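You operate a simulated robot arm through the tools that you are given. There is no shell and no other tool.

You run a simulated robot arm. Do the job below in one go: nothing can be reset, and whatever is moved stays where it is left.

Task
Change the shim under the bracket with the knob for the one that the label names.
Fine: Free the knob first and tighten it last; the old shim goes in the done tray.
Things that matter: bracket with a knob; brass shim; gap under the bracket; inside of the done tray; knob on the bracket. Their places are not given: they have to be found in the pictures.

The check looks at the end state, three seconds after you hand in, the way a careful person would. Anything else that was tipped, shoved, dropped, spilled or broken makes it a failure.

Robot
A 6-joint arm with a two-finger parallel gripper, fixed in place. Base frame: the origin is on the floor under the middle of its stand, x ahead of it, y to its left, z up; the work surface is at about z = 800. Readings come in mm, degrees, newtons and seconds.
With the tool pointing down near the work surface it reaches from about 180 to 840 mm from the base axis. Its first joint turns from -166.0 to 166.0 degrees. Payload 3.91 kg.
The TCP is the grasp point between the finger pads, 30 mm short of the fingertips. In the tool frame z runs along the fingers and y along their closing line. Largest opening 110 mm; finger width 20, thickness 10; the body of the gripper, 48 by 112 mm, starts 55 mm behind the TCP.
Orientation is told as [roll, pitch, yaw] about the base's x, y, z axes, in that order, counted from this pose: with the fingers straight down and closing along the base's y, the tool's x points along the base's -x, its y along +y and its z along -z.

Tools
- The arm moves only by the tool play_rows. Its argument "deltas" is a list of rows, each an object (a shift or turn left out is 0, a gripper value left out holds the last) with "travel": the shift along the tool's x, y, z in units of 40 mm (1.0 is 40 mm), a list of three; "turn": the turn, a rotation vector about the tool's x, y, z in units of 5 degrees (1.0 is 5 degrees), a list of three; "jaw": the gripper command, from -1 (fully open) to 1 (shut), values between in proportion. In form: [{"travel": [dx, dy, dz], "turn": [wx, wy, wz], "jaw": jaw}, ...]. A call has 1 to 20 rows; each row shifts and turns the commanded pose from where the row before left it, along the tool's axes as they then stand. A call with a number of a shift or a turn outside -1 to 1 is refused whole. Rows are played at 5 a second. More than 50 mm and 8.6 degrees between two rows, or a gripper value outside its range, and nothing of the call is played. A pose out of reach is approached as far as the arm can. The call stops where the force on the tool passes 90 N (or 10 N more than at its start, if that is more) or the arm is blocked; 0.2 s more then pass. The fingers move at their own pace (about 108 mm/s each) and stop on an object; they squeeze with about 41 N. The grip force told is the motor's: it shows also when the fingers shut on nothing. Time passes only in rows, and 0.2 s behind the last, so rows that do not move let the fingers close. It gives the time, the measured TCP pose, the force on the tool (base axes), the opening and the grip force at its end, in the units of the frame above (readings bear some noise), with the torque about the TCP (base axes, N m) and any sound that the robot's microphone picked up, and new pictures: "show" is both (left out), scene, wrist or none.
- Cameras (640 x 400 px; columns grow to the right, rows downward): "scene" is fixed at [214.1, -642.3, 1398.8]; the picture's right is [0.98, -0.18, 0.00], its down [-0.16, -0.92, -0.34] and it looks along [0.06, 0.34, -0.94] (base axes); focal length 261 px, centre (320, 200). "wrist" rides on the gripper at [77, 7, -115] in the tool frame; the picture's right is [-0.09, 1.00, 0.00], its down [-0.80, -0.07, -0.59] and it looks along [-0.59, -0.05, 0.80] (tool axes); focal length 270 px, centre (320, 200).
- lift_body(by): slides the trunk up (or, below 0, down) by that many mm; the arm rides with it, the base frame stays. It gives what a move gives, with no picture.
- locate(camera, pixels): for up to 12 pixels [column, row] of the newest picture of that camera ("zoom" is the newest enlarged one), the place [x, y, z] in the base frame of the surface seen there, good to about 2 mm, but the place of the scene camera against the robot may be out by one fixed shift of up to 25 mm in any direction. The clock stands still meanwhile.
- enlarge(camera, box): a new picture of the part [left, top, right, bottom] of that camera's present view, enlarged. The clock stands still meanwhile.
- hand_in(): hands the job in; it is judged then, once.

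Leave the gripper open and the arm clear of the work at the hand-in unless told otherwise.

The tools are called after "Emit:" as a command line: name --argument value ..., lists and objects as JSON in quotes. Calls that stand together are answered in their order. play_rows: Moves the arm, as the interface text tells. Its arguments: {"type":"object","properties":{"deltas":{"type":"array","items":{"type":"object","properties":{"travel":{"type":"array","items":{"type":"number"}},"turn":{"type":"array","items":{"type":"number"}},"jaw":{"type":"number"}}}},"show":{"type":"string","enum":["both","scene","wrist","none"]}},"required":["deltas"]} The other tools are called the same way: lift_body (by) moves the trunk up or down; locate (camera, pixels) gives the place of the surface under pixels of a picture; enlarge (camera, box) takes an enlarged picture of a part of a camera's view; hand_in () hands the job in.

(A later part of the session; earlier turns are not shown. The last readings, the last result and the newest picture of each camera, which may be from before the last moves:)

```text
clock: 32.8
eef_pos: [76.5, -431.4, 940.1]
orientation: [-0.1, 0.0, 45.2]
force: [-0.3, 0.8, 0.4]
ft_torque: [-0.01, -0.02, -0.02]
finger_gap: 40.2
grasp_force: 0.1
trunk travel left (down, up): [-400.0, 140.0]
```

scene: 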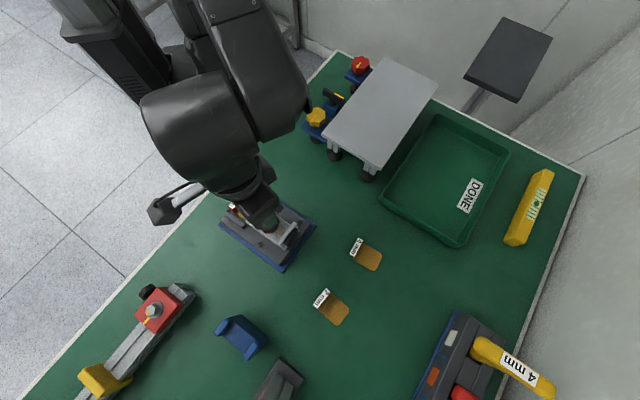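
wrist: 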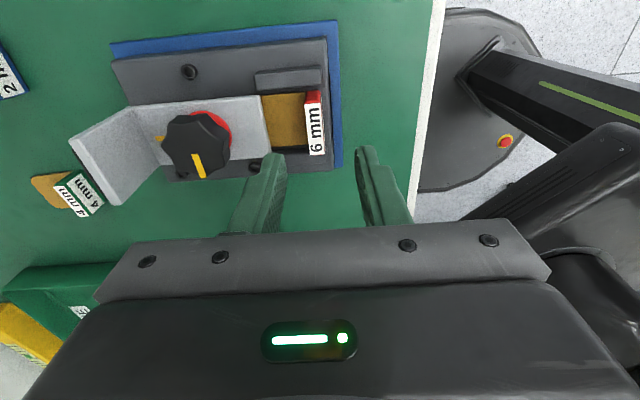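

Emit:
enlarge --camera "wrist" --box '[240, 60, 360, 170]'

Emit:
locate --camera "wrist" --pixels '[[313, 98], [315, 125], [317, 150], [309, 150], [323, 150], [309, 112], [321, 112], [306, 98], [318, 93], [285, 115], [266, 110], [312, 141]]'

Emit:
play_rows --deltas '[{}]' --show "none"

```text
3.64 times, centred on (300, 115) of wrist
```

zoom: 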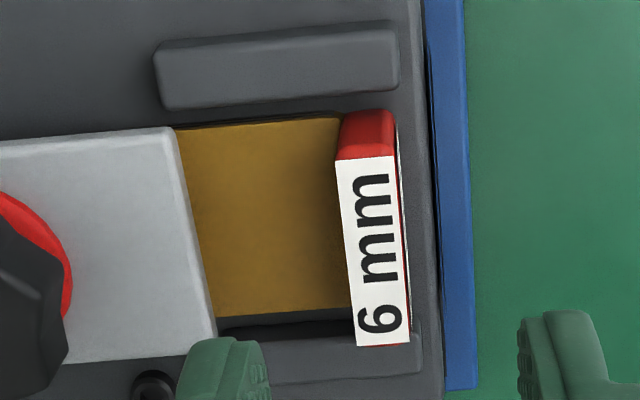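

```text
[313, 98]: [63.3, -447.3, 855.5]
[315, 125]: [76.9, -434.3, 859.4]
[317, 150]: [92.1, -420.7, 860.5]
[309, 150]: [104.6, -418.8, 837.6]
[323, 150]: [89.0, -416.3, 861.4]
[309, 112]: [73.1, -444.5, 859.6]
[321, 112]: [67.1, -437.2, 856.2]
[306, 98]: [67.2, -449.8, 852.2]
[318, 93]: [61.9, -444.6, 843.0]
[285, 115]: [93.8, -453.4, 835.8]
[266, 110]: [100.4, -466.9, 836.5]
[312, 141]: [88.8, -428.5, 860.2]
```

```text
clock: 33.2
eef_pos: [77.2, -432.4, 939.0]
orientation: [-0.1, 0.1, 45.0]
force: [0.7, 1.2, 0.0]
ft_torque: [0.05, -0.02, -0.03]
finger_gap: 40.2
grasp_force: 0.1
trunk travel left (down, up): [-400.0, 140.0]
```

The tab's middle is at about u=362, v=−249, so I need a small correction (+2, +2 mm). Then I'll lower to TCP z≈871 (tips ≈841, above the brass at 836).

Emit:
play_rows --deltas '[{"travel": [-0.05, -0.05, 0.4]}, {"travel": [0, 0, 0.4]}, {"travel": [0, 0, 0.4]}, {"travel": [0, 0, 0.4]}, {"travel": [0, 0, 0.11]}, {}]' --show "wrist"

```text
clock: 34.6
eef_pos: [79.4, -430.5, 870.3]
orientation: [-0.1, 0.0, 45.1]
force: [0.3, -0.4, 0.1]
ft_torque: [-0.04, -0.02, -0.01]
finger_gap: 40.2
grasp_force: 0.0
trunk travel left (down, up): [-400.0, 140.0]
```

wrist: 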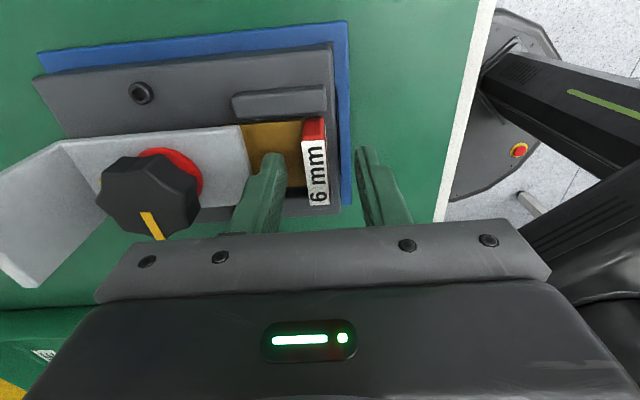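

The tab is between the fingers with the inner one above the brass. I'll close.

Emit:
play_rows --deltas '[{"jaw": 1}, {}, {}]' --show "wrist"

```text
clock: 35.4
eef_pos: [80.0, -431.6, 871.0]
orientation: [-0.1, 0.0, 45.0]
force: [-0.3, 0.5, -0.1]
ft_torque: [0.03, 0.05, 0.02]
finger_gap: 11.0
grasp_force: 41.1
trunk travel left (down, up): [-400.0, 140.0]
```

wrist: 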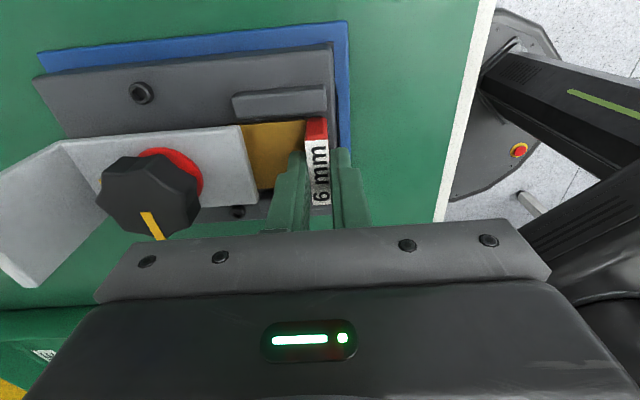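

Gripped (11 mm, 41 N). I'll lift by 1 mm and pull along the bracket axis toward the robot (tool +y), slowly at first.

Emit:
play_rows --deltas '[{"travel": [0, 0, -0.03]}, {"travel": [0, 0.25, 0]}, {"travel": [0, 0.25, 0]}]' --show "wrist"

```text
clock: 36.2
eef_pos: [65.6, -417.3, 872.4]
orientation: [-0.1, 0.1, 45.1]
force: [0.0, -0.3, -0.3]
ft_torque: [-0.01, 0.0, 0.0]
finger_gap: 11.2
grasp_force: 41.3
trunk travel left (down, up): [-400.0, 140.0]
```

wrist: 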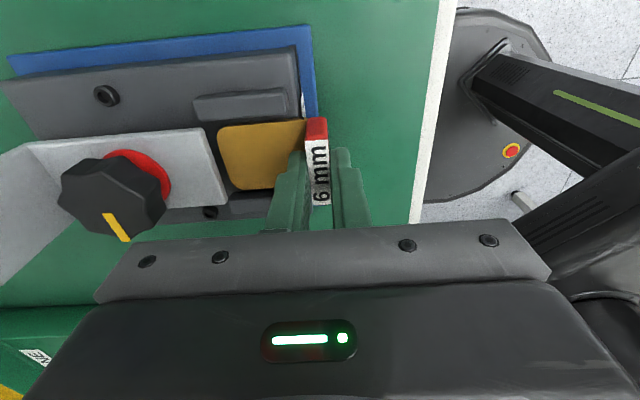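

The shim slides freely, and its rounded end is already clear of the bracket. I'll measure it and then lift.

Emit:
locate --camera "wrist" --pixels '[[222, 150], [228, 178], [222, 132], [300, 126], [214, 150], [207, 140], [240, 160], [250, 185]]'

Emit:
enlarge --camera "wrist" --box '[180, 80, 350, 230]'

```text
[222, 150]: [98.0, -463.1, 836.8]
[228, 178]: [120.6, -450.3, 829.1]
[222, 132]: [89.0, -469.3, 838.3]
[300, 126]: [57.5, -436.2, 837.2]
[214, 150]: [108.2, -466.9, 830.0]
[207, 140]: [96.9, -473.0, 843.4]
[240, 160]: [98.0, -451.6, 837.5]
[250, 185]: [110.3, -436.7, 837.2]
```

```text
2.67 times, centred on (265, 155) of wrist
```

zoom: 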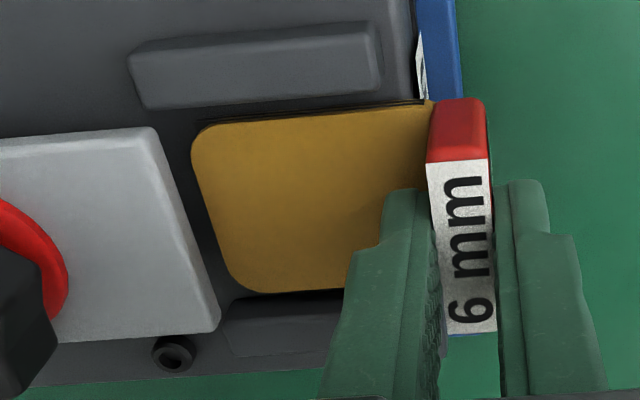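

The brass end extends about 55 mm ahead of the tab centre, so it sat about 14 mm under the bracket. I'll lift the old shim well clear and look at the tray.

Emit:
play_rows --deltas '[{"travel": [0, 0.5, -0.4]}, {"travel": [0, 0.3, -0.8]}, {"travel": [0, 0, -0.9]}, {"travel": [0, 0, -0.9]}, {"travel": [0, 0, -0.9]}, {}]' --show "both"

```text
clock: 37.6
eef_pos: [43.3, -395.0, 1030.8]
orientation: [-0.1, -0.1, 45.1]
force: [0.1, 0.5, -1.0]
ft_torque: [0.03, 0.02, -0.03]
finger_gap: 11.1
grasp_force: 41.5
trunk travel left (down, up): [-400.0, 140.0]
```

scene: 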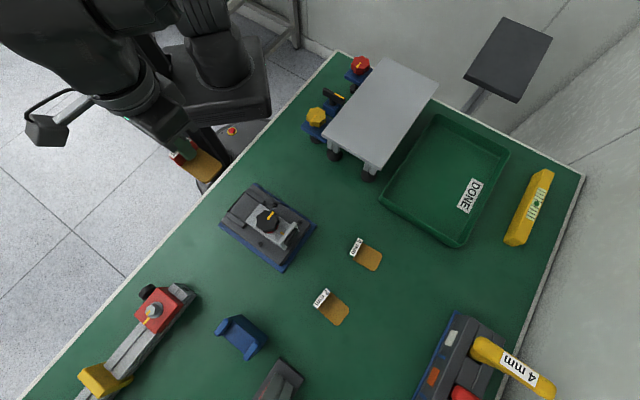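
wrist: 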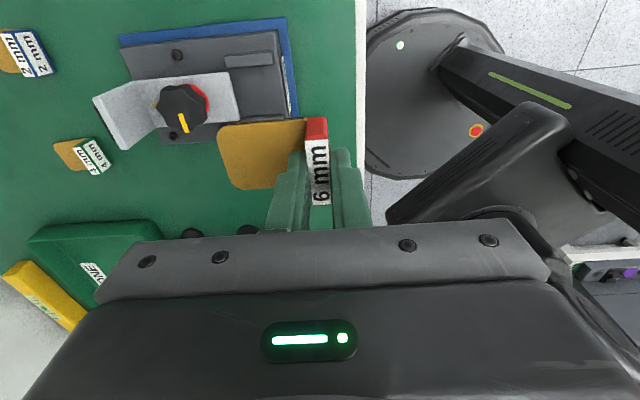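

Emit:
locate --camera "scene" --pixels '[[437, 118], [507, 155], [460, 243], [382, 195], [440, 180], [425, 165], [455, 205], [480, 160], [430, 210], [440, 150], [470, 195], [410, 185]]'

Emit:
enlarge --camera "scene" --box '[370, 100, 530, 255]'

Emit:
enlarge --camera "scene" --box '[210, 170, 330, 280]'

```text
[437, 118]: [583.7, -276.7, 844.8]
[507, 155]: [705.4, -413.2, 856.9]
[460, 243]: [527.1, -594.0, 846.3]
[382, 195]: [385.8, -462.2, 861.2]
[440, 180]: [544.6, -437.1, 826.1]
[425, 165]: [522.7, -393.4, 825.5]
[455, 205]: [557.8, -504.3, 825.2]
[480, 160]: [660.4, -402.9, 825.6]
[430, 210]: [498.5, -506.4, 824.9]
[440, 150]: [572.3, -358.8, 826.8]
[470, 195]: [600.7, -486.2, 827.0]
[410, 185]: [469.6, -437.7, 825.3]
```

```text
2.58 times, centred on (450, 178) of scene
```

zoom: 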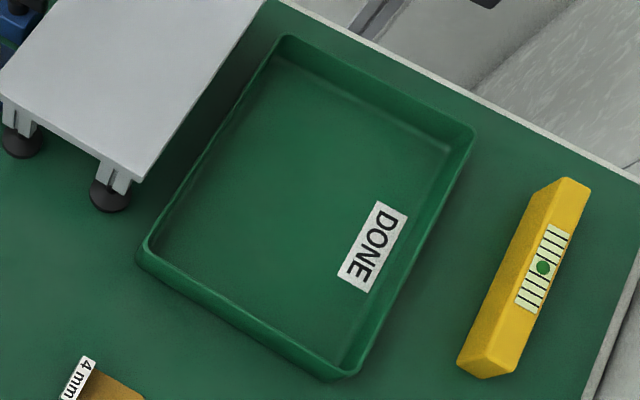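

```text
3.64 times, centred on (270, 225) of scene
```

zoom: 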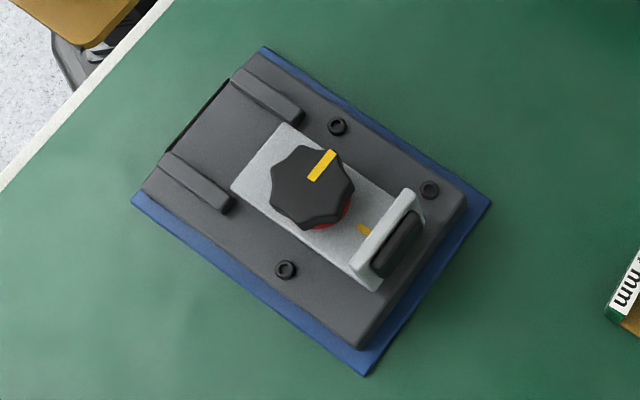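

The bracket slot is empty now. The tray interior centre is around (545, −436). Before I carry the shim over, I'll check the height of the grey platform beside it.

Emit:
locate --camera "scene" --pixels '[[372, 162], [432, 96], [385, 65], [330, 135], [378, 110], [317, 115], [360, 63], [335, 98], [530, 210], [545, 175], [367, 178], [334, 155]]'

Emit:
locate --camera "wrist" --pixels '[[260, 130], [300, 125], [235, 180], [222, 140], [312, 170], [100, 160], [75, 155], [95, 265], [165, 235], [130, 145]]'

```text
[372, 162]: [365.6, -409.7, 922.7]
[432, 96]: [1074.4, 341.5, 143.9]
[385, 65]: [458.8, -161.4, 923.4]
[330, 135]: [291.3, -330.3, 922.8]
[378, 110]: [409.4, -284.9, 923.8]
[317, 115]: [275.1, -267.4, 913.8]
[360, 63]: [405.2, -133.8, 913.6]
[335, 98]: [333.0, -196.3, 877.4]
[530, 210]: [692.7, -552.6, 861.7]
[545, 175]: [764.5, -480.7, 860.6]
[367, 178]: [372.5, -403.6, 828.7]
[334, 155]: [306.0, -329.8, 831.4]
```

```text
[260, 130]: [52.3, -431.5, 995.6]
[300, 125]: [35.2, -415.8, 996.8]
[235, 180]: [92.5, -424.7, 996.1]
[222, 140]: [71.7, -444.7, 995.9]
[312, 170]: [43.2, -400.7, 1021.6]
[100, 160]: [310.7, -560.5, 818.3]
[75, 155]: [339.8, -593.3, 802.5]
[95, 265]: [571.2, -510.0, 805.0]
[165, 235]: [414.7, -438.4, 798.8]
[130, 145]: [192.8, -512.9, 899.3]
```

The platform top is at z≈902 and its nearest edge is about 65 mm from where the gripper will be, so the route is clear at z≈1030. I'll carry the old shim over the tray.

Emit:
play_rows --deltas '[{"travel": [-0.749, -0.829, 0]}, {"travel": [-0.749, -0.829, 0]}, {"travel": [-0.749, -0.829, 0]}, {"travel": [-0.749, -0.829, 0]}, {"travel": [-0.749, -0.829, 0]}, {"travel": [-0.749, -0.829, 0]}, {"travel": [-0.749, -0.829, 0]}, {"travel": [-0.749, -0.829, 0]}, {"travel": [-0.749, -0.829, 0]}, {"travel": [-0.749, -0.829, 0]}, {"travel": [-0.749, -0.829, 0]}, {}]' --show "both"

```text
clock: 40.2
eef_pos: [535.4, -420.2, 1026.9]
orientation: [-0.1, 0.0, 44.9]
force: [0.4, -0.2, -1.0]
ft_torque: [0.03, 0.01, 0.02]
finger_gap: 11.2
grasp_force: 41.2
trunk travel left (down, up): [-400.0, 140.0]
```

scene: 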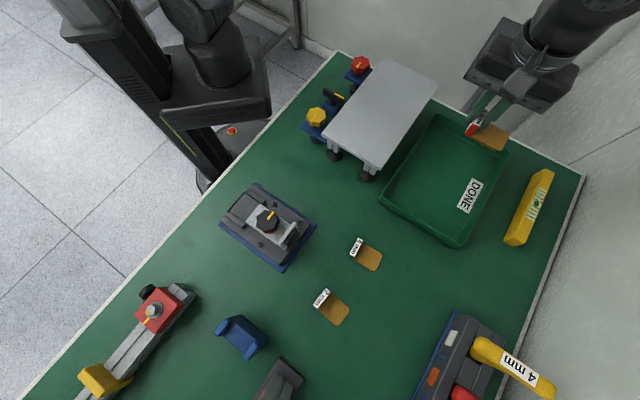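
wrist: 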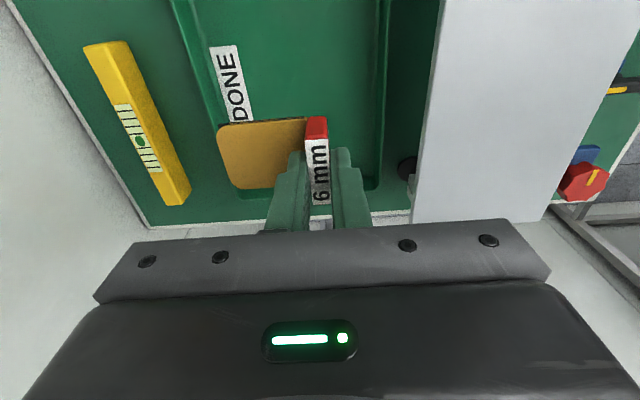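

Emit:
locate --camera "wrist" --pixels '[[290, 50], [290, 95], [205, 60], [178, 30], [380, 60], [372, 150], [350, 100], [240, 60], [230, 110], [416, 150], [430, 120], [160, 150]]'

```text
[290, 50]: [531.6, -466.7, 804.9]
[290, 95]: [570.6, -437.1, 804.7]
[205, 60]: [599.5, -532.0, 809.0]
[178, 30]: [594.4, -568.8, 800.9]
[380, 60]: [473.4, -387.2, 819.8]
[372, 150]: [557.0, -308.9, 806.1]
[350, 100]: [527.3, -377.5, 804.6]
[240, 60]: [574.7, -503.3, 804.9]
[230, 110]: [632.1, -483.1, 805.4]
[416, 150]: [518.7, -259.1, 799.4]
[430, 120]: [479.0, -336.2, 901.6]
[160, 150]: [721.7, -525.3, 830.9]
```

The tray floor is z≈804.8, and the shim sits well inside the tray's walls. I'll lower to just above the floor.

Emit:
play_rows --deltas '[{"travel": [0, 0, 0.8]}, {"travel": [0, 0, 0.8]}, {"travel": [0, 0, 0.8]}, {"travel": [0, 0, 0.8]}, {"travel": [0, 0, 0.6]}, {"travel": [0, 0, 0.4]}, {}]' --show "both"

```text
clock: 41.8
eef_pos: [534.9, -420.0, 860.8]
orientation: [0.0, 0.0, 45.0]
force: [0.6, 0.3, -0.8]
ft_torque: [0.04, 0.03, 0.02]
finger_gap: 11.2
grasp_force: 40.7
trunk travel left (down, up): [-400.0, 140.0]
```

scene: 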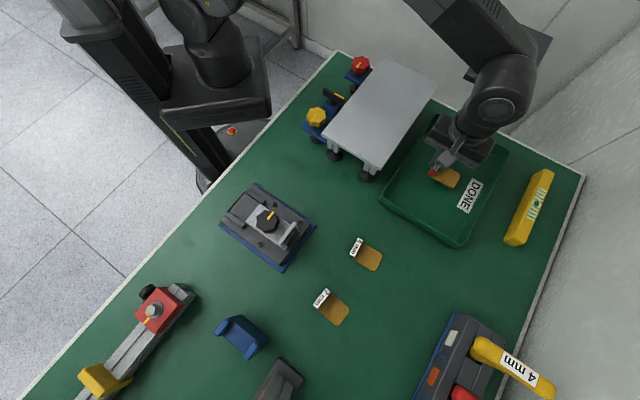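
wrist: 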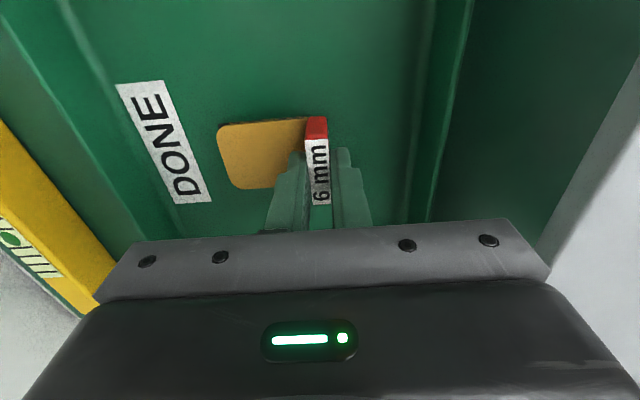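

Emit:
play_rows --deltas '[{"travel": [0, 0, 0.15]}, {"travel": [0, 0, 0.1]}, {"travel": [0, 0, 0.07]}, {}]' --show "none"

```text
clock: 42.8
eef_pos: [535.8, -418.6, 848.7]
orientation: [-0.2, 0.1, 45.1]
force: [-1.0, -0.4, -0.5]
ft_torque: [-0.01, 0.03, -0.01]
finger_gap: 11.1
grasp_force: 40.9
trunk travel left (down, up): [-400.0, 140.0]
```

No contact yet (z 848.7). I'll lower another 1–2 mm to touch, then open partway and lift.

Emit:
play_rows --deltas '[{"travel": [0, 0, 0.03]}, {"travel": [0, 0, 0.02]}, {}]' --show "none"

```text
clock: 43.6
eef_pos: [535.8, -418.3, 844.9]
orientation: [-0.1, 0.0, 45.1]
force: [0.9, -0.3, 0.1]
ft_torque: [0.01, 0.02, 0.01]
finger_gap: 11.0
grasp_force: 41.0
trunk travel left (down, up): [-400.0, 140.0]
```

Emit:
play_rows --deltas '[{"travel": [0, 0, 0.025]}, {}]' --show "wrist"

```text
clock: 44.2
eef_pos: [534.9, -419.4, 845.2]
orientation: [-0.1, -0.1, 45.1]
force: [0.2, 0.2, 2.0]
ft_torque: [0.01, 0.07, 0.02]
finger_gap: 11.1
grasp_force: 40.4
trunk travel left (down, up): [-400.0, 140.0]
```

wrist: 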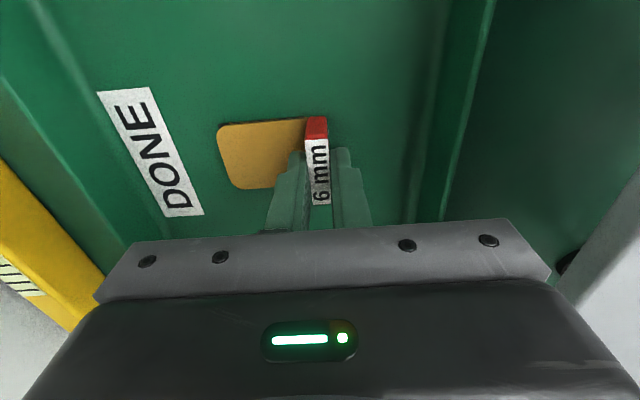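

It's touching the floor (2 N). I'll open and lift away.

Emit:
play_rows --deltas '[{"jaw": 0.27}, {}, {"travel": [0, 0, -0.4]}, {"travel": [0, 0, -0.8]}, {"travel": [0, 0, -0.9]}, {"travel": [0, 0, -0.9]}, {"travel": [0, 0, -0.9]}, {}]' --show "both"

```text
clock: 46.0
eef_pos: [536.1, -417.4, 999.2]
orientation: [-0.1, -0.1, 45.1]
force: [0.1, 0.3, 0.5]
ft_torque: [-0.01, -0.02, -0.04]
finger_gap: 40.2
grasp_force: 0.0
trunk travel left (down, up): [-400.0, 140.0]
```

scene: 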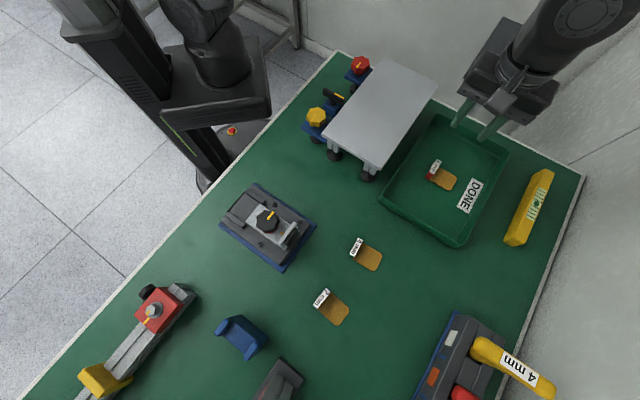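
wrist: 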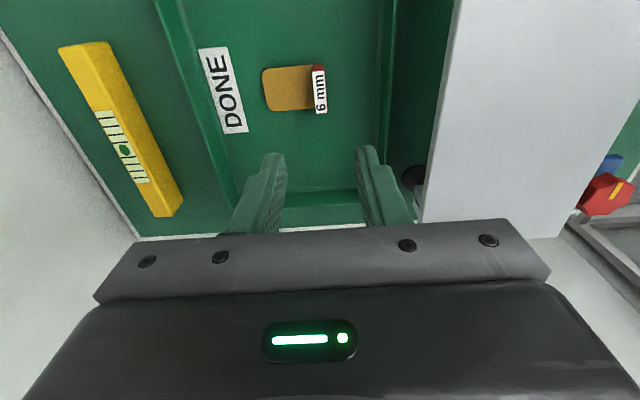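

The old 6 mm shim lies flat in the DONE tray. Now I'll move above the green-tabbed 4 mm shim to measure its pose.

Emit:
play_rows --deltas '[{"travel": [0.942, 0.169, 0]}, {"travel": [0.942, 0.169, 0]}, {"travel": [0.942, 0.169, 0]}, {"travel": [0.942, 0.169, 0]}, {"travel": [0.942, 0.169, 0]}, {"travel": [0.942, 0.169, 0]}, {"travel": [0.942, 0.169, 0]}, {"travel": [0, 0, 0.6]}, {}]' --show "wrist"

```text
clock: 48.0
eef_pos: [316.2, -572.2, 977.7]
orientation: [-0.1, 0.1, 45.1]
force: [0.6, -0.2, 0.5]
ft_torque: [-0.02, 0.01, 0.03]
finger_gap: 40.3
grasp_force: 0.1
trunk travel left (down, up): [-400.0, 140.0]
```

wrist: 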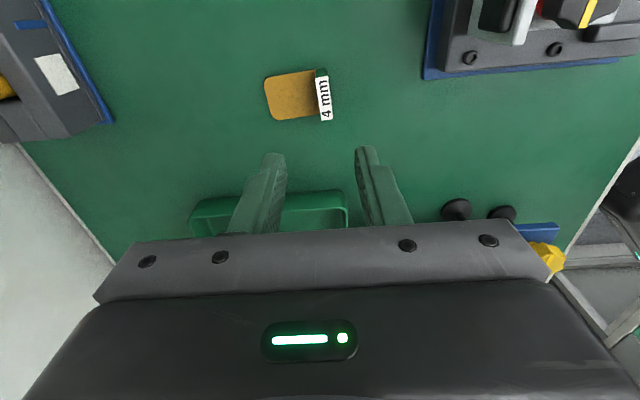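

Emit:
enlarge --camera "wrist" --box '[250, 55, 350, 135]'

Emit:
locate --camera "wrist" --pixels '[[267, 86], [273, 116], [310, 74], [316, 112], [290, 95], [319, 78], [325, 117], [321, 71], [330, 117], [322, 95], [317, 82], [328, 95]]'

```text
5.00 times, centred on (300, 95) of wrist
```

zoom: 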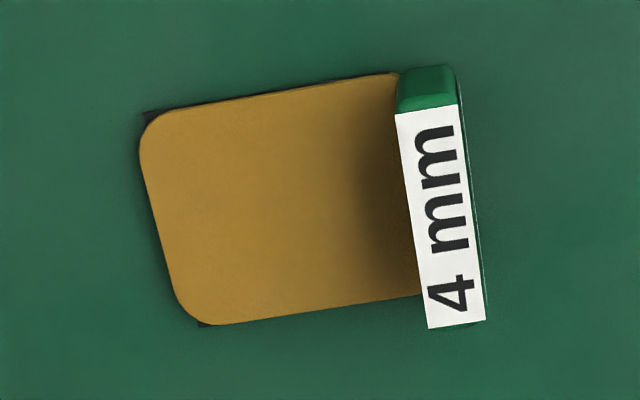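

```text
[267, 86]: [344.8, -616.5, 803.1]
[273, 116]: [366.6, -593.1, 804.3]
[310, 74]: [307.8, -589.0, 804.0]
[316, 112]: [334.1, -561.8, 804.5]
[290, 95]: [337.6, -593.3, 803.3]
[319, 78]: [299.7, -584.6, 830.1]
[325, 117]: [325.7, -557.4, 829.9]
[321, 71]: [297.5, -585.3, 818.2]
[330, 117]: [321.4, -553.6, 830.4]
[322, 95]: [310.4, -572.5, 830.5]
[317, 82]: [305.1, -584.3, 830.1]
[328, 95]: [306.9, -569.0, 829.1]
```

Emit:
locate --camera "wrist" --pixels '[[271, 79], [312, 72.5], [281, 117.5], [316, 113], [281, 100], [313, 95], [317, 79], [322.5, 119], [326.5, 78], [332, 118], [322, 88], [326, 110]]'

```text
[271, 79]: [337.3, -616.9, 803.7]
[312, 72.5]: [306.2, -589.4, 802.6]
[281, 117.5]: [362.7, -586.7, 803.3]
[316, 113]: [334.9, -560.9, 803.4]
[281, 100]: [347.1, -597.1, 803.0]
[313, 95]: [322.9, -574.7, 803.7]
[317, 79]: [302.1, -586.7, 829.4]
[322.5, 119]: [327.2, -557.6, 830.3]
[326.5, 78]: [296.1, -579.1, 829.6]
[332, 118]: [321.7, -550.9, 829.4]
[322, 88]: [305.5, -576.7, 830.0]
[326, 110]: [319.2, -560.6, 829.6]
```

The 4 mm shim's axis is at about −42°, and its tab centre is ≈(311.5, −568.4) with its top at z≈830. I'll turn to yaw 48°, centre on it and come down partway to verify.

Emit:
play_rows --deltas '[{"turn": [0, 0, -0.6]}, {"travel": [0.008, 0.15, 0.5]}, {"travel": [0, 0, 0.7]}, {"travel": [0, 0, 0.7]}, {}]' --show "wrist"

```text
clock: 49.2
eef_pos: [309.7, -568.9, 900.7]
orientation: [0.0, -0.1, 48.0]
force: [0.3, -0.6, 0.2]
ft_torque: [-0.01, -0.01, 0.0]
finger_gap: 40.1
grasp_force: 0.1
trunk travel left (down, up): [-400.0, 140.0]
```

wrist: 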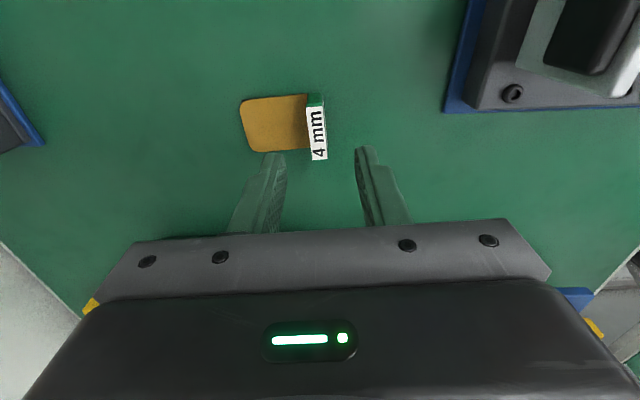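

Emit:
locate --camera "wrist" --pixels '[[310, 112], [316, 155], [321, 112], [325, 155], [316, 130], [312, 98], [280, 125], [250, 128]]'

Emit:
enlarge --camera "wrist" --box '[230, 80, 350, 180]'

```text
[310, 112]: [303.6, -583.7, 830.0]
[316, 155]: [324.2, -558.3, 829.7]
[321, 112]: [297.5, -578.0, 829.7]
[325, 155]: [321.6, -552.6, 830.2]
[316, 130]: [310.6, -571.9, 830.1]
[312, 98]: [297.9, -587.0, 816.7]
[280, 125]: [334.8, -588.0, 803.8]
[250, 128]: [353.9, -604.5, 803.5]
```

```text
4.00 times, centred on (290, 130) of wrist
```

zoom: 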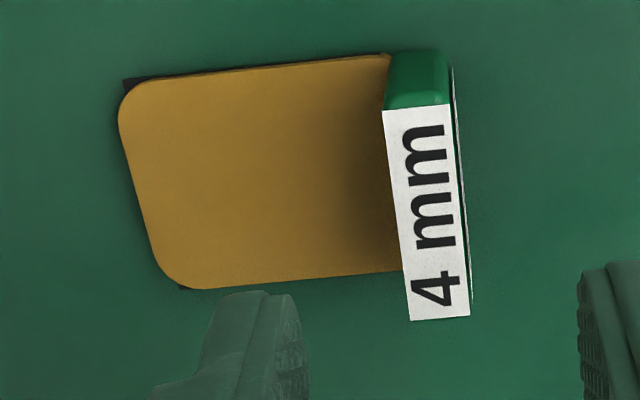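

Well centred. I'll go down to TCP z≈841 (tips ≈811, above the brass at 803.5).

Emit:
play_rows --deltas '[{"travel": [0, -0.01, 0.5]}, {"travel": [0, 0, 0.5]}, {"travel": [0, 0, 0.3]}, {"travel": [0, 0, 0.19]}, {}]' --show "wrist"

```text
clock: 50.4
eef_pos: [311.0, -569.4, 841.1]
orientation: [-0.1, 0.0, 48.0]
force: [0.1, -0.9, -0.2]
ft_torque: [-0.03, 0.0, -0.01]
finger_gap: 40.3
grasp_force: 0.1
trunk travel left (down, up): [-400.0, 140.0]
```

wrist: 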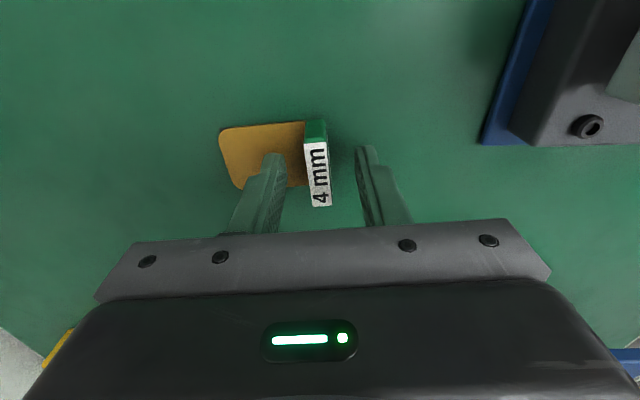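

Emit:
play_rows --deltas '[{"jaw": 1}, {}, {}]' --show "wrist"

```text
clock: 51.2
eef_pos: [311.3, -570.2, 842.3]
orientation: [-0.1, 0.0, 48.1]
force: [0.5, -0.3, 0.8]
ft_torque: [0.01, 0.03, 0.02]
finger_gap: 11.0
grasp_force: 40.9
trunk travel left (down, up): [-400.0, 140.0]
```

wrist: 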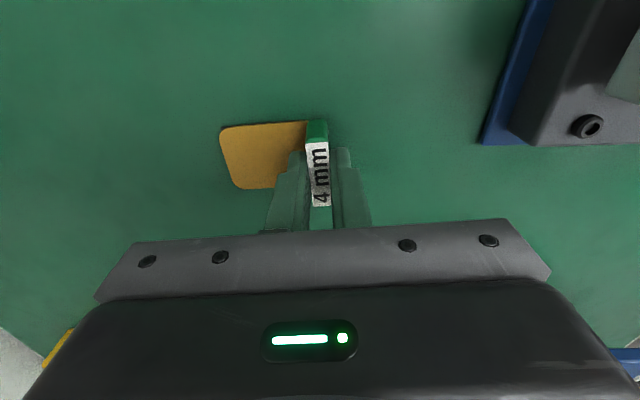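

Gripped (11 mm, 41 N). I'll lift straight up, realign to yaw 45° and carry it over the bracket to a spot on the robot side, in front of the slot.

Emit:
play_rows --deltas '[{"travel": [0, 0, -0.4]}, {"travel": [0, 0, -0.9]}, {"travel": [0, 0, -0.9]}, {"travel": [0, 0, -0.9]}, {"travel": [0, 0, -0.9]}, {"turn": [0, 0, 0.6]}, {"travel": [0.181, 0.883, 0]}, {"travel": [0.181, 0.883, 0]}, {"travel": [0.181, 0.883, 0]}, {"travel": [0.181, 0.883, 0]}, {"travel": [0.181, 0.883, 0]}, {"travel": [0.181, 0.883, 0]}, {"travel": [0.181, 0.883, 0]}, {"travel": [0.181, 0.883, 0]}, {"travel": [0.181, 0.883, 0]}, {}]' --show "both"

```text
clock: 54.6
eef_pos: [39.3, -390.7, 1001.0]
orientation: [-0.1, 0.0, 45.1]
force: [-0.9, 0.6, -0.8]
ft_torque: [-0.01, 0.02, -0.01]
finger_gap: 10.9
grasp_force: 41.5
trunk travel left (down, up): [-400.0, 140.0]
```

scene: 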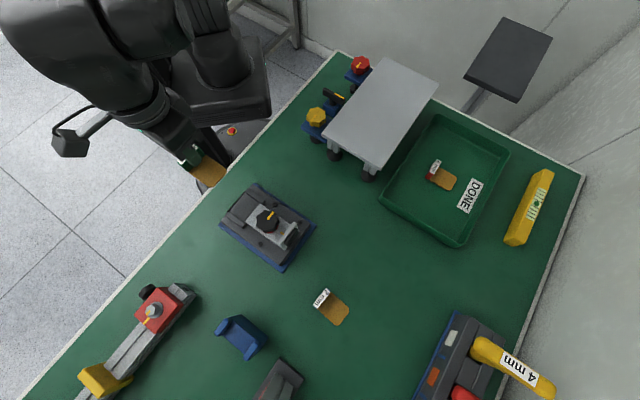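
wrist: 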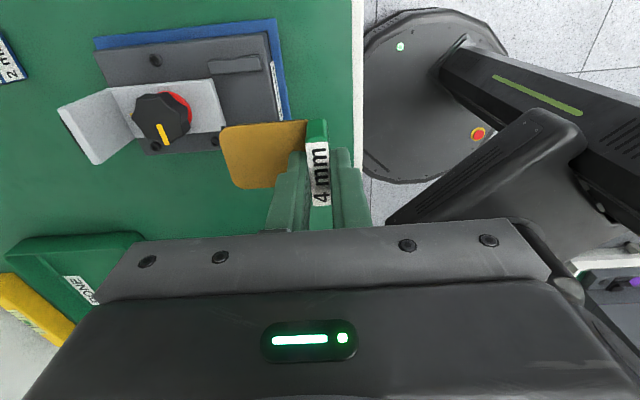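

I'll measure the held shim and the slot now: the brass edge, the rails and the bracket front edge.

Emit:
locate --camera "wrist" --pixels '[[225, 140], [232, 180], [245, 129], [300, 125], [245, 186], [270, 155], [218, 120], [212, 83], [235, 72], [258, 58], [150, 95], [260, 115]]'

Emit:
enlarge --camera "wrist" --box '[80, 20, 340, 200]'

```text
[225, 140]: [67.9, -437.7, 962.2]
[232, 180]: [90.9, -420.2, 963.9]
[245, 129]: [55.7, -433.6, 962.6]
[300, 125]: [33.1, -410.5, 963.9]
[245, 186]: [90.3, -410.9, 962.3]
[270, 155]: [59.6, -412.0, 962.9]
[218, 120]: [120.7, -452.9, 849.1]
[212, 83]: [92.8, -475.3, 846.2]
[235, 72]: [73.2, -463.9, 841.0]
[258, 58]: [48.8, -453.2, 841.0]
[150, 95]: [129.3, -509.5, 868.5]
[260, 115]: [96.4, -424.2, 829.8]
```

```text
2.22 times, centred on (210, 110) of wrist
```

zoom: 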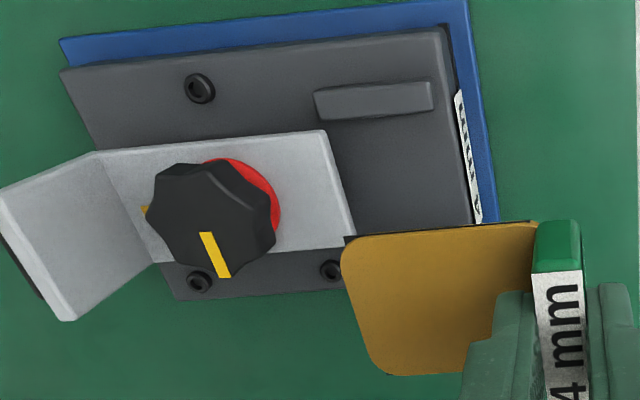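

The held shim: its bottom is 42 mm below the TCP and its end about 55 mm ahead, square to the slot. The gap is z≈830–841. I'll shift sideways by about 1 mm and lower so the shim lies at mid-gap height, still in front of the bracket.

Emit:
play_rows --deltas '[{"travel": [0.03, 0, 0.8]}, {"travel": [0, 0, 0.8]}, {"travel": [0, 0, 0.8]}, {"travel": [0, 0, 0.5]}, {"travel": [0, 0, 0.22]}, {}]' --show "both"

```text
clock: 56.0
eef_pos: [36.4, -390.7, 876.5]
orientation: [-0.1, 0.0, 45.1]
force: [0.1, -0.2, -0.1]
ft_torque: [0.01, 0.03, 0.01]
finger_gap: 10.8
grasp_force: 41.1
trunk travel left (down, up): [-400.0, 140.0]
```

scene: 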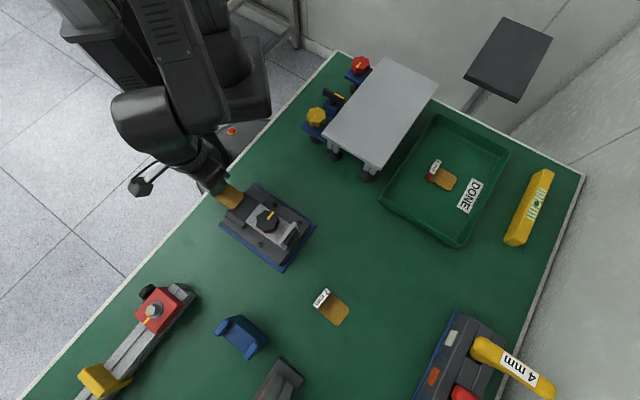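
wrist: 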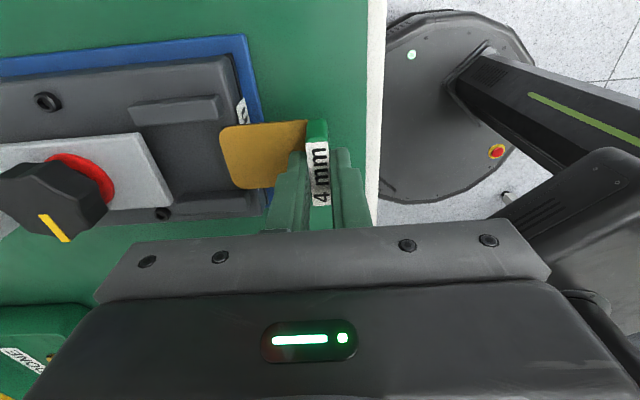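

Lined up with the slot. I'll advance 36 mm along the axis to just short of the bracket edge and check.

Emit:
play_rows --deltas '[{"travel": [0, -0.3, 0]}, {"travel": [0, -0.3, 0]}, {"travel": [0, -0.3, 0]}, {}]' --show "wrist"

```text
clock: 57.0
eef_pos: [64.0, -415.2, 875.4]
orientation: [-0.1, 0.0, 45.0]
force: [-0.2, -0.6, -0.5]
ft_torque: [0.02, 0.01, -0.01]
finger_gap: 11.3
grasp_force: 41.2
trunk travel left (down, up): [-400.0, 140.0]
```

wrist: 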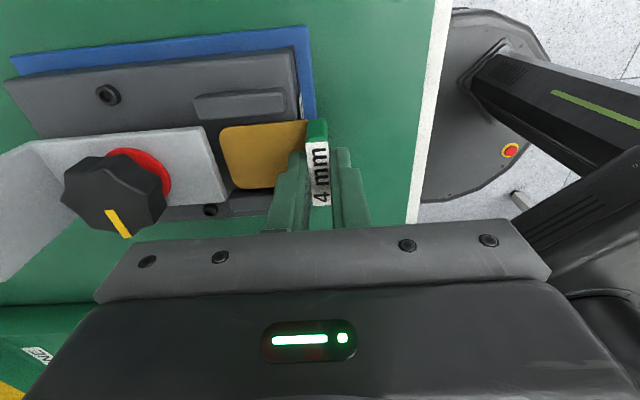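

Emit:
enlarge --camera "wrist" --box '[170, 70, 350, 230]'

Emit:
locate --camera "wrist" --pixels '[[224, 145], [232, 178], [245, 130], [250, 184], [202, 135], [215, 190], [235, 118], [208, 127], [218, 200], [245, 205], [200, 165]]'

```text
2.50 times, centred on (260, 150) of wrist
```

zoom: 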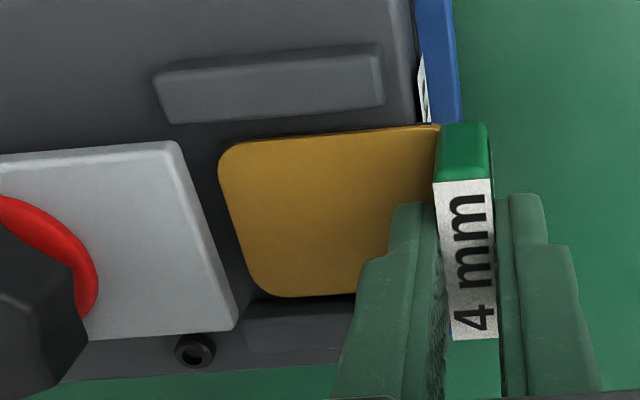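

```text
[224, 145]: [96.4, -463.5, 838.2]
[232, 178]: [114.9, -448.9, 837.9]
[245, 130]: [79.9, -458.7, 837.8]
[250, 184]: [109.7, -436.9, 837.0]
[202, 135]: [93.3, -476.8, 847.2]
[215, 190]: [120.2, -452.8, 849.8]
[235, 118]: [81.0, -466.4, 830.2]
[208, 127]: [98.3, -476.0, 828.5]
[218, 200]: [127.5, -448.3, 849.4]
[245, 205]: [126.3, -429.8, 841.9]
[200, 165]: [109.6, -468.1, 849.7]
```

Brass top is at 837.7, under the bracket's lower face at about 841, and centred between the rails. I'll push in the remaining 23 mm in small steps, watching the force.

Emit:
play_rows --deltas '[{"travel": [0, -0.15, 0]}, {"travel": [0, -0.15, 0]}, {"travel": [0, -0.1, 0]}, {}]' --show "none"

Emit:
play_rows --deltas '[{"travel": [0, -0.1, 0]}, {"travel": [0, -0.075, 0]}, {}]' --show "wrist"

```text
clock: 58.0
eef_pos: [76.4, -427.0, 874.4]
orientation: [-0.1, -0.1, 45.2]
force: [0.4, 0.2, -0.3]
ft_torque: [0.01, 0.03, -0.01]
finger_gap: 10.9
grasp_force: 41.2
trunk travel left (down, up): [-400.0, 140.0]
```

```text
clock: 58.8
eef_pos: [80.3, -431.5, 876.0]
orientation: [0.0, 0.0, 45.1]
force: [-0.5, -0.1, -0.8]
ft_torque: [-0.01, 0.0, -0.02]
finger_gap: 10.8
grasp_force: 41.2
trunk travel left (down, up): [-400.0, 140.0]
```

wrist: 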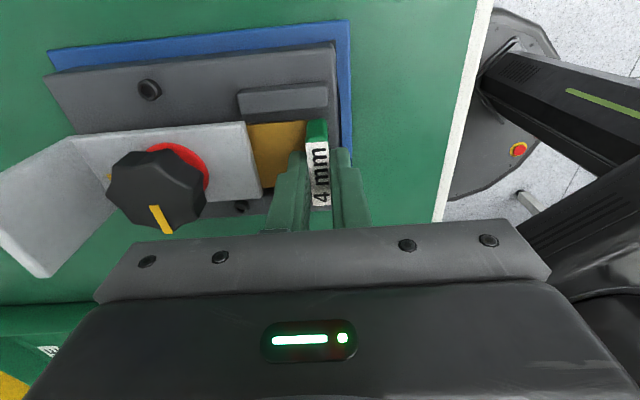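

Inserted to the same depth as the old shim (TCP u≈362), with no contact force. Now I'll lower it gently onto the base.

Emit:
play_rows --deltas '[{"travel": [0, 0, 0.05]}, {"travel": [0, 0, 0.02]}, {}]' --show "none"

Emit:
play_rows --deltas '[{"travel": [0, 0, 0.02]}, {}]' --show "none"

```text
clock: 59.6
eef_pos: [81.2, -432.2, 873.3]
orientation: [-0.2, 0.0, 45.1]
force: [-0.2, 0.4, -0.6]
ft_torque: [0.0, 0.03, -0.02]
finger_gap: 10.9
grasp_force: 40.8
trunk travel left (down, up): [-400.0, 140.0]
```

```text
clock: 60.2
eef_pos: [81.2, -431.3, 870.9]
orientation: [-0.1, 0.0, 45.2]
force: [-0.9, -0.1, -0.7]
ft_torque: [0.04, -0.02, 0.01]
finger_gap: 10.9
grasp_force: 41.0
trunk travel left (down, up): [-400.0, 140.0]
```

Emit:
play_rows --deltas '[{"travel": [0, 0, 0.02]}, {}]' --show "wrist"

Emit:
locate --camera "wrist" --pixels '[[275, 140], [265, 150], [285, 130], [270, 165]]'

```text
clock: 60.8
eef_pos: [80.3, -431.6, 871.2]
orientation: [-0.1, 0.1, 45.1]
force: [1.3, -1.2, 3.2]
ft_torque: [0.02, -0.09, -0.01]
finger_gap: 11.1
grasp_force: 41.4
trunk travel left (down, up): [-400.0, 140.0]
```

wrist: 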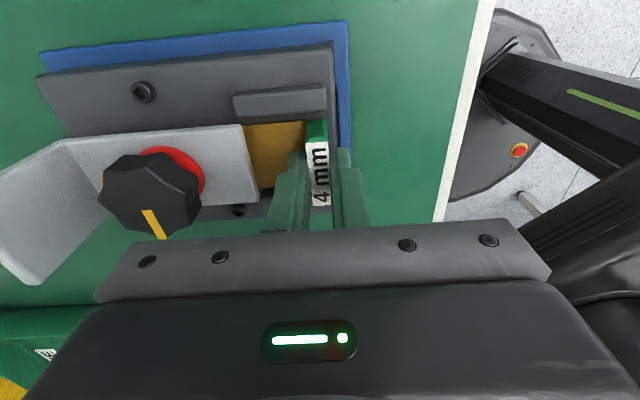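

```text
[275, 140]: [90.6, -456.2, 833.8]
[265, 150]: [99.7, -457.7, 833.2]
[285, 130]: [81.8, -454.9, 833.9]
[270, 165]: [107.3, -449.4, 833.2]
```

It's seated: contact force 3 N, brass top at 833.6 = base + 4 mm. I'll open to 40 mm and lift straight up.

Emit:
play_rows --deltas '[{"jaw": 0.27}, {}, {"travel": [0, 0, -0.4]}, {"travel": [0, 0, -0.7]}, {"travel": [0, 0, -0.8]}, {"travel": [0, 0, -0.8]}, {}]' --show "both"

```text
clock: 62.4
eef_pos: [81.3, -430.2, 978.6]
orientation: [-0.1, -0.1, 45.1]
force: [-0.2, -0.3, 0.3]
ft_torque: [0.0, -0.03, 0.01]
finger_gap: 40.3
grasp_force: 0.1
trunk travel left (down, up): [-400.0, 140.0]
```

scene: 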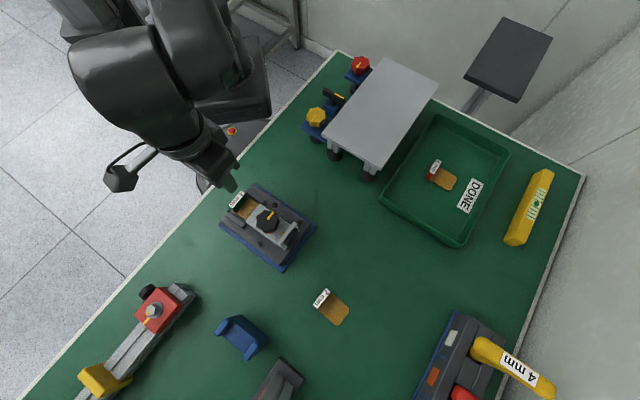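
wrist: 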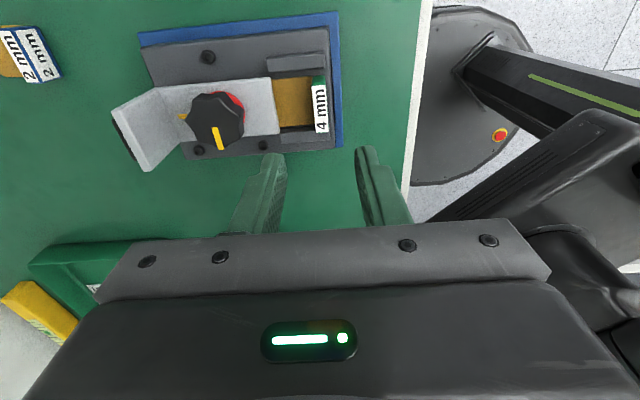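

Emit:
enlarge --camera "wrist" --box '[160, 30, 360, 170]'

Emit:
locate --camera "wrist" --pixels '[[319, 95], [321, 120], [315, 88], [325, 88], [285, 100], [295, 125], [315, 125], [327, 125], [282, 86], [285, 122], [270, 82], [276, 130]]'

```text
2.86 times, centred on (260, 100) of wrist
```

zoom: 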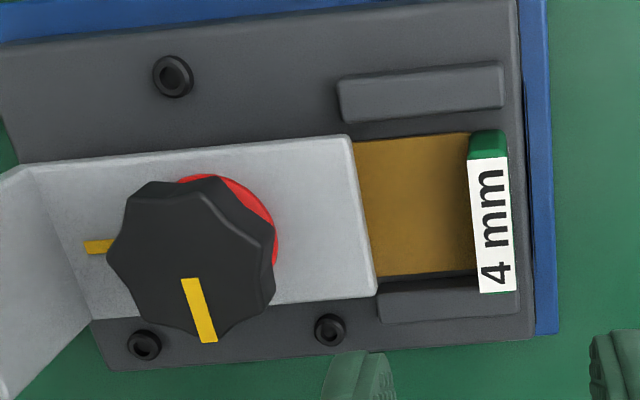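

```text
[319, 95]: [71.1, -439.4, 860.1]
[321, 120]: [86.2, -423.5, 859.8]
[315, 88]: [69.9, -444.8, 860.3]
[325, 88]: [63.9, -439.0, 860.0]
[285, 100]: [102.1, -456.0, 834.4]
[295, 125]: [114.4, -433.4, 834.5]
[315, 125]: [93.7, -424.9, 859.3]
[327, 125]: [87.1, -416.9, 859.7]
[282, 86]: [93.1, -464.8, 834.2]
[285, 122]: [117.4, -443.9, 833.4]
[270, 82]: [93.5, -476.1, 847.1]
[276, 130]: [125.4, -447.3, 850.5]
```

The 4 mm shim is in place exactly where the old one sat. Now for the knob: I'll go above it at yaw 32° (the same lobe grip as at release) with the jaws at 55 mm, and remeasure its centre.

Emit:
play_rows --deltas '[{"turn": [0, 0, 0.87], "jaw": 0.0}, {"turn": [0, 0, 0.87]}, {"turn": [0, 0, 0.87]}, {"travel": [-0.144, -0.708, 0]}, {"travel": [-0.144, -0.708, 0]}, {"travel": [-0.144, -0.708, 0]}, {"travel": [0, 0, 0.5]}, {}]' --show "wrist"

```text
clock: 64.2
eef_pos: [142.3, -493.7, 958.4]
orientation: [-0.1, 0.0, 32.0]
force: [-0.3, -0.4, 0.0]
ft_torque: [0.01, -0.02, -0.01]
finger_gap: 55.2
grasp_force: 0.1
trunk travel left (down, up): [-400.0, 140.0]
```

wrist: 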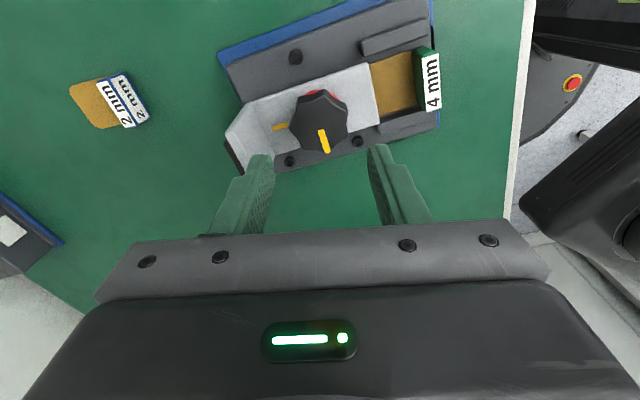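

Emit:
enlarge --camera "wrist" --box '[280, 75, 360, 165]'

Emit:
locate --camera "wrist" --pixels '[[318, 125], [293, 127], [345, 122], [316, 98], [322, 150], [300, 105], [335, 105], [303, 147], [340, 140], [318, 120], [318, 130], [325, 125]]'

```text
4.44 times, centred on (320, 120) of wrist
```

zoom: 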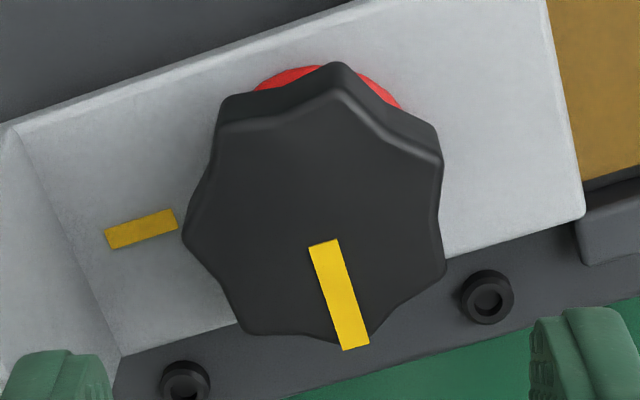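

```text
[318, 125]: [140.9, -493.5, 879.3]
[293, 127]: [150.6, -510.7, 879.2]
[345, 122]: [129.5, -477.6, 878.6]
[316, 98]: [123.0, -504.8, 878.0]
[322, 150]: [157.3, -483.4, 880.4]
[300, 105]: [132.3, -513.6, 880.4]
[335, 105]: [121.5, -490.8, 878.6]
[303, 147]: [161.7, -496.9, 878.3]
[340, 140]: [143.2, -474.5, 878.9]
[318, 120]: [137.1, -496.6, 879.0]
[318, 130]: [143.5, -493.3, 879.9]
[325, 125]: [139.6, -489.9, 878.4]
```

Emit:
play_rows --deltas '[{}]' --show "none"

Emit:
play_rows --deltas '[{}]' --show "none"

Emit:
play_rows --deltas '[{}]' --show "none"

```text
clock: 64.6
eef_pos: [141.4, -493.5, 959.1]
orientation: [-0.1, 0.0, 32.0]
force: [0.0, -0.1, 1.0]
ft_torque: [0.0, 0.0, -0.02]
finger_gap: 55.0
grasp_force: 0.1
trunk travel left (down, up): [-400.0, 140.0]
```

```text
clock: 65.0
eef_pos: [142.7, -493.4, 959.4]
orientation: [-0.1, 0.0, 32.0]
force: [0.1, -0.9, -0.3]
ft_torque: [0.01, 0.0, 0.04]
finger_gap: 54.6
grasp_force: 0.1
trunk travel left (down, up): [-400.0, 140.0]
```

```text
clock: 65.4
eef_pos: [141.7, -493.0, 959.6]
orientation: [-0.1, 0.0, 31.9]
force: [-0.2, -0.5, 0.6]
ft_torque: [0.02, 0.04, -0.01]
finger_gap: 55.0
grasp_force: 0.0
trunk travel left (down, up): [-400.0, 140.0]
```

Average TCP is (142.0, −493.4) and the knob centre is (140.5, −492.5). I'll correct by about 1.7 mm, lower to TCP z≈886 and close.

Emit:
play_rows --deltas '[{"travel": [0.02, 0.039, 0.5]}, {"travel": [0, 0, 0.5]}, {"travel": [0, 0, 0.5]}, {"travel": [0, 0, 0.34]}, {}, {"jaw": 1}, {}, {}]' --show "wrist"

```text
clock: 67.2
eef_pos: [139.7, -493.3, 885.5]
orientation: [-0.2, 0.0, 32.0]
force: [4.9, -7.9, 0.6]
ft_torque: [-0.28, -0.05, 0.02]
finger_gap: 42.9
grasp_force: 45.6
trunk travel left (down, up): [-400.0, 140.0]
```

wrist: 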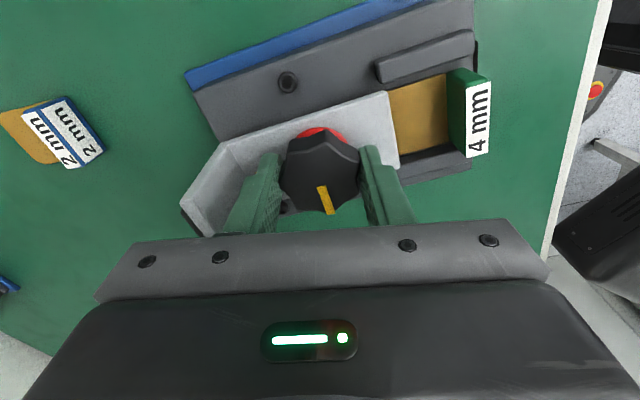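

Gripped (42.9 mm). There's a slight off-centre push along the closing line, so I'll shift by 1 mm. Then I'll turn clockwise, lowering slightly as the bracket comes down, starting with 20°.

Emit:
play_rows --deltas '[{"travel": [0, -0.028, 0]}, {}, {"turn": [0, 0, 1], "travel": [0, 0, 0.007]}, {"turn": [0, 0, 1], "travel": [0, 0, 0.007]}, {"turn": [0, 0, 1], "travel": [0, 0, 0.007]}, {"turn": [0, 0, 1], "travel": [0, 0, 0.007]}]' --show "wrist"

```text
clock: 68.6
eef_pos: [138.9, -494.6, 885.4]
orientation: [-0.1, -0.1, 12.0]
force: [3.3, -3.2, 0.5]
ft_torque: [0.22, -0.02, 0.01]
finger_gap: 42.9
grasp_force: 45.0
trunk travel left (down, up): [-400.0, 140.0]
```

wrist: 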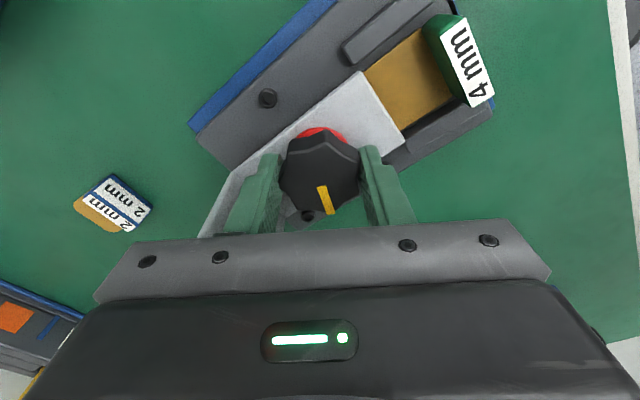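

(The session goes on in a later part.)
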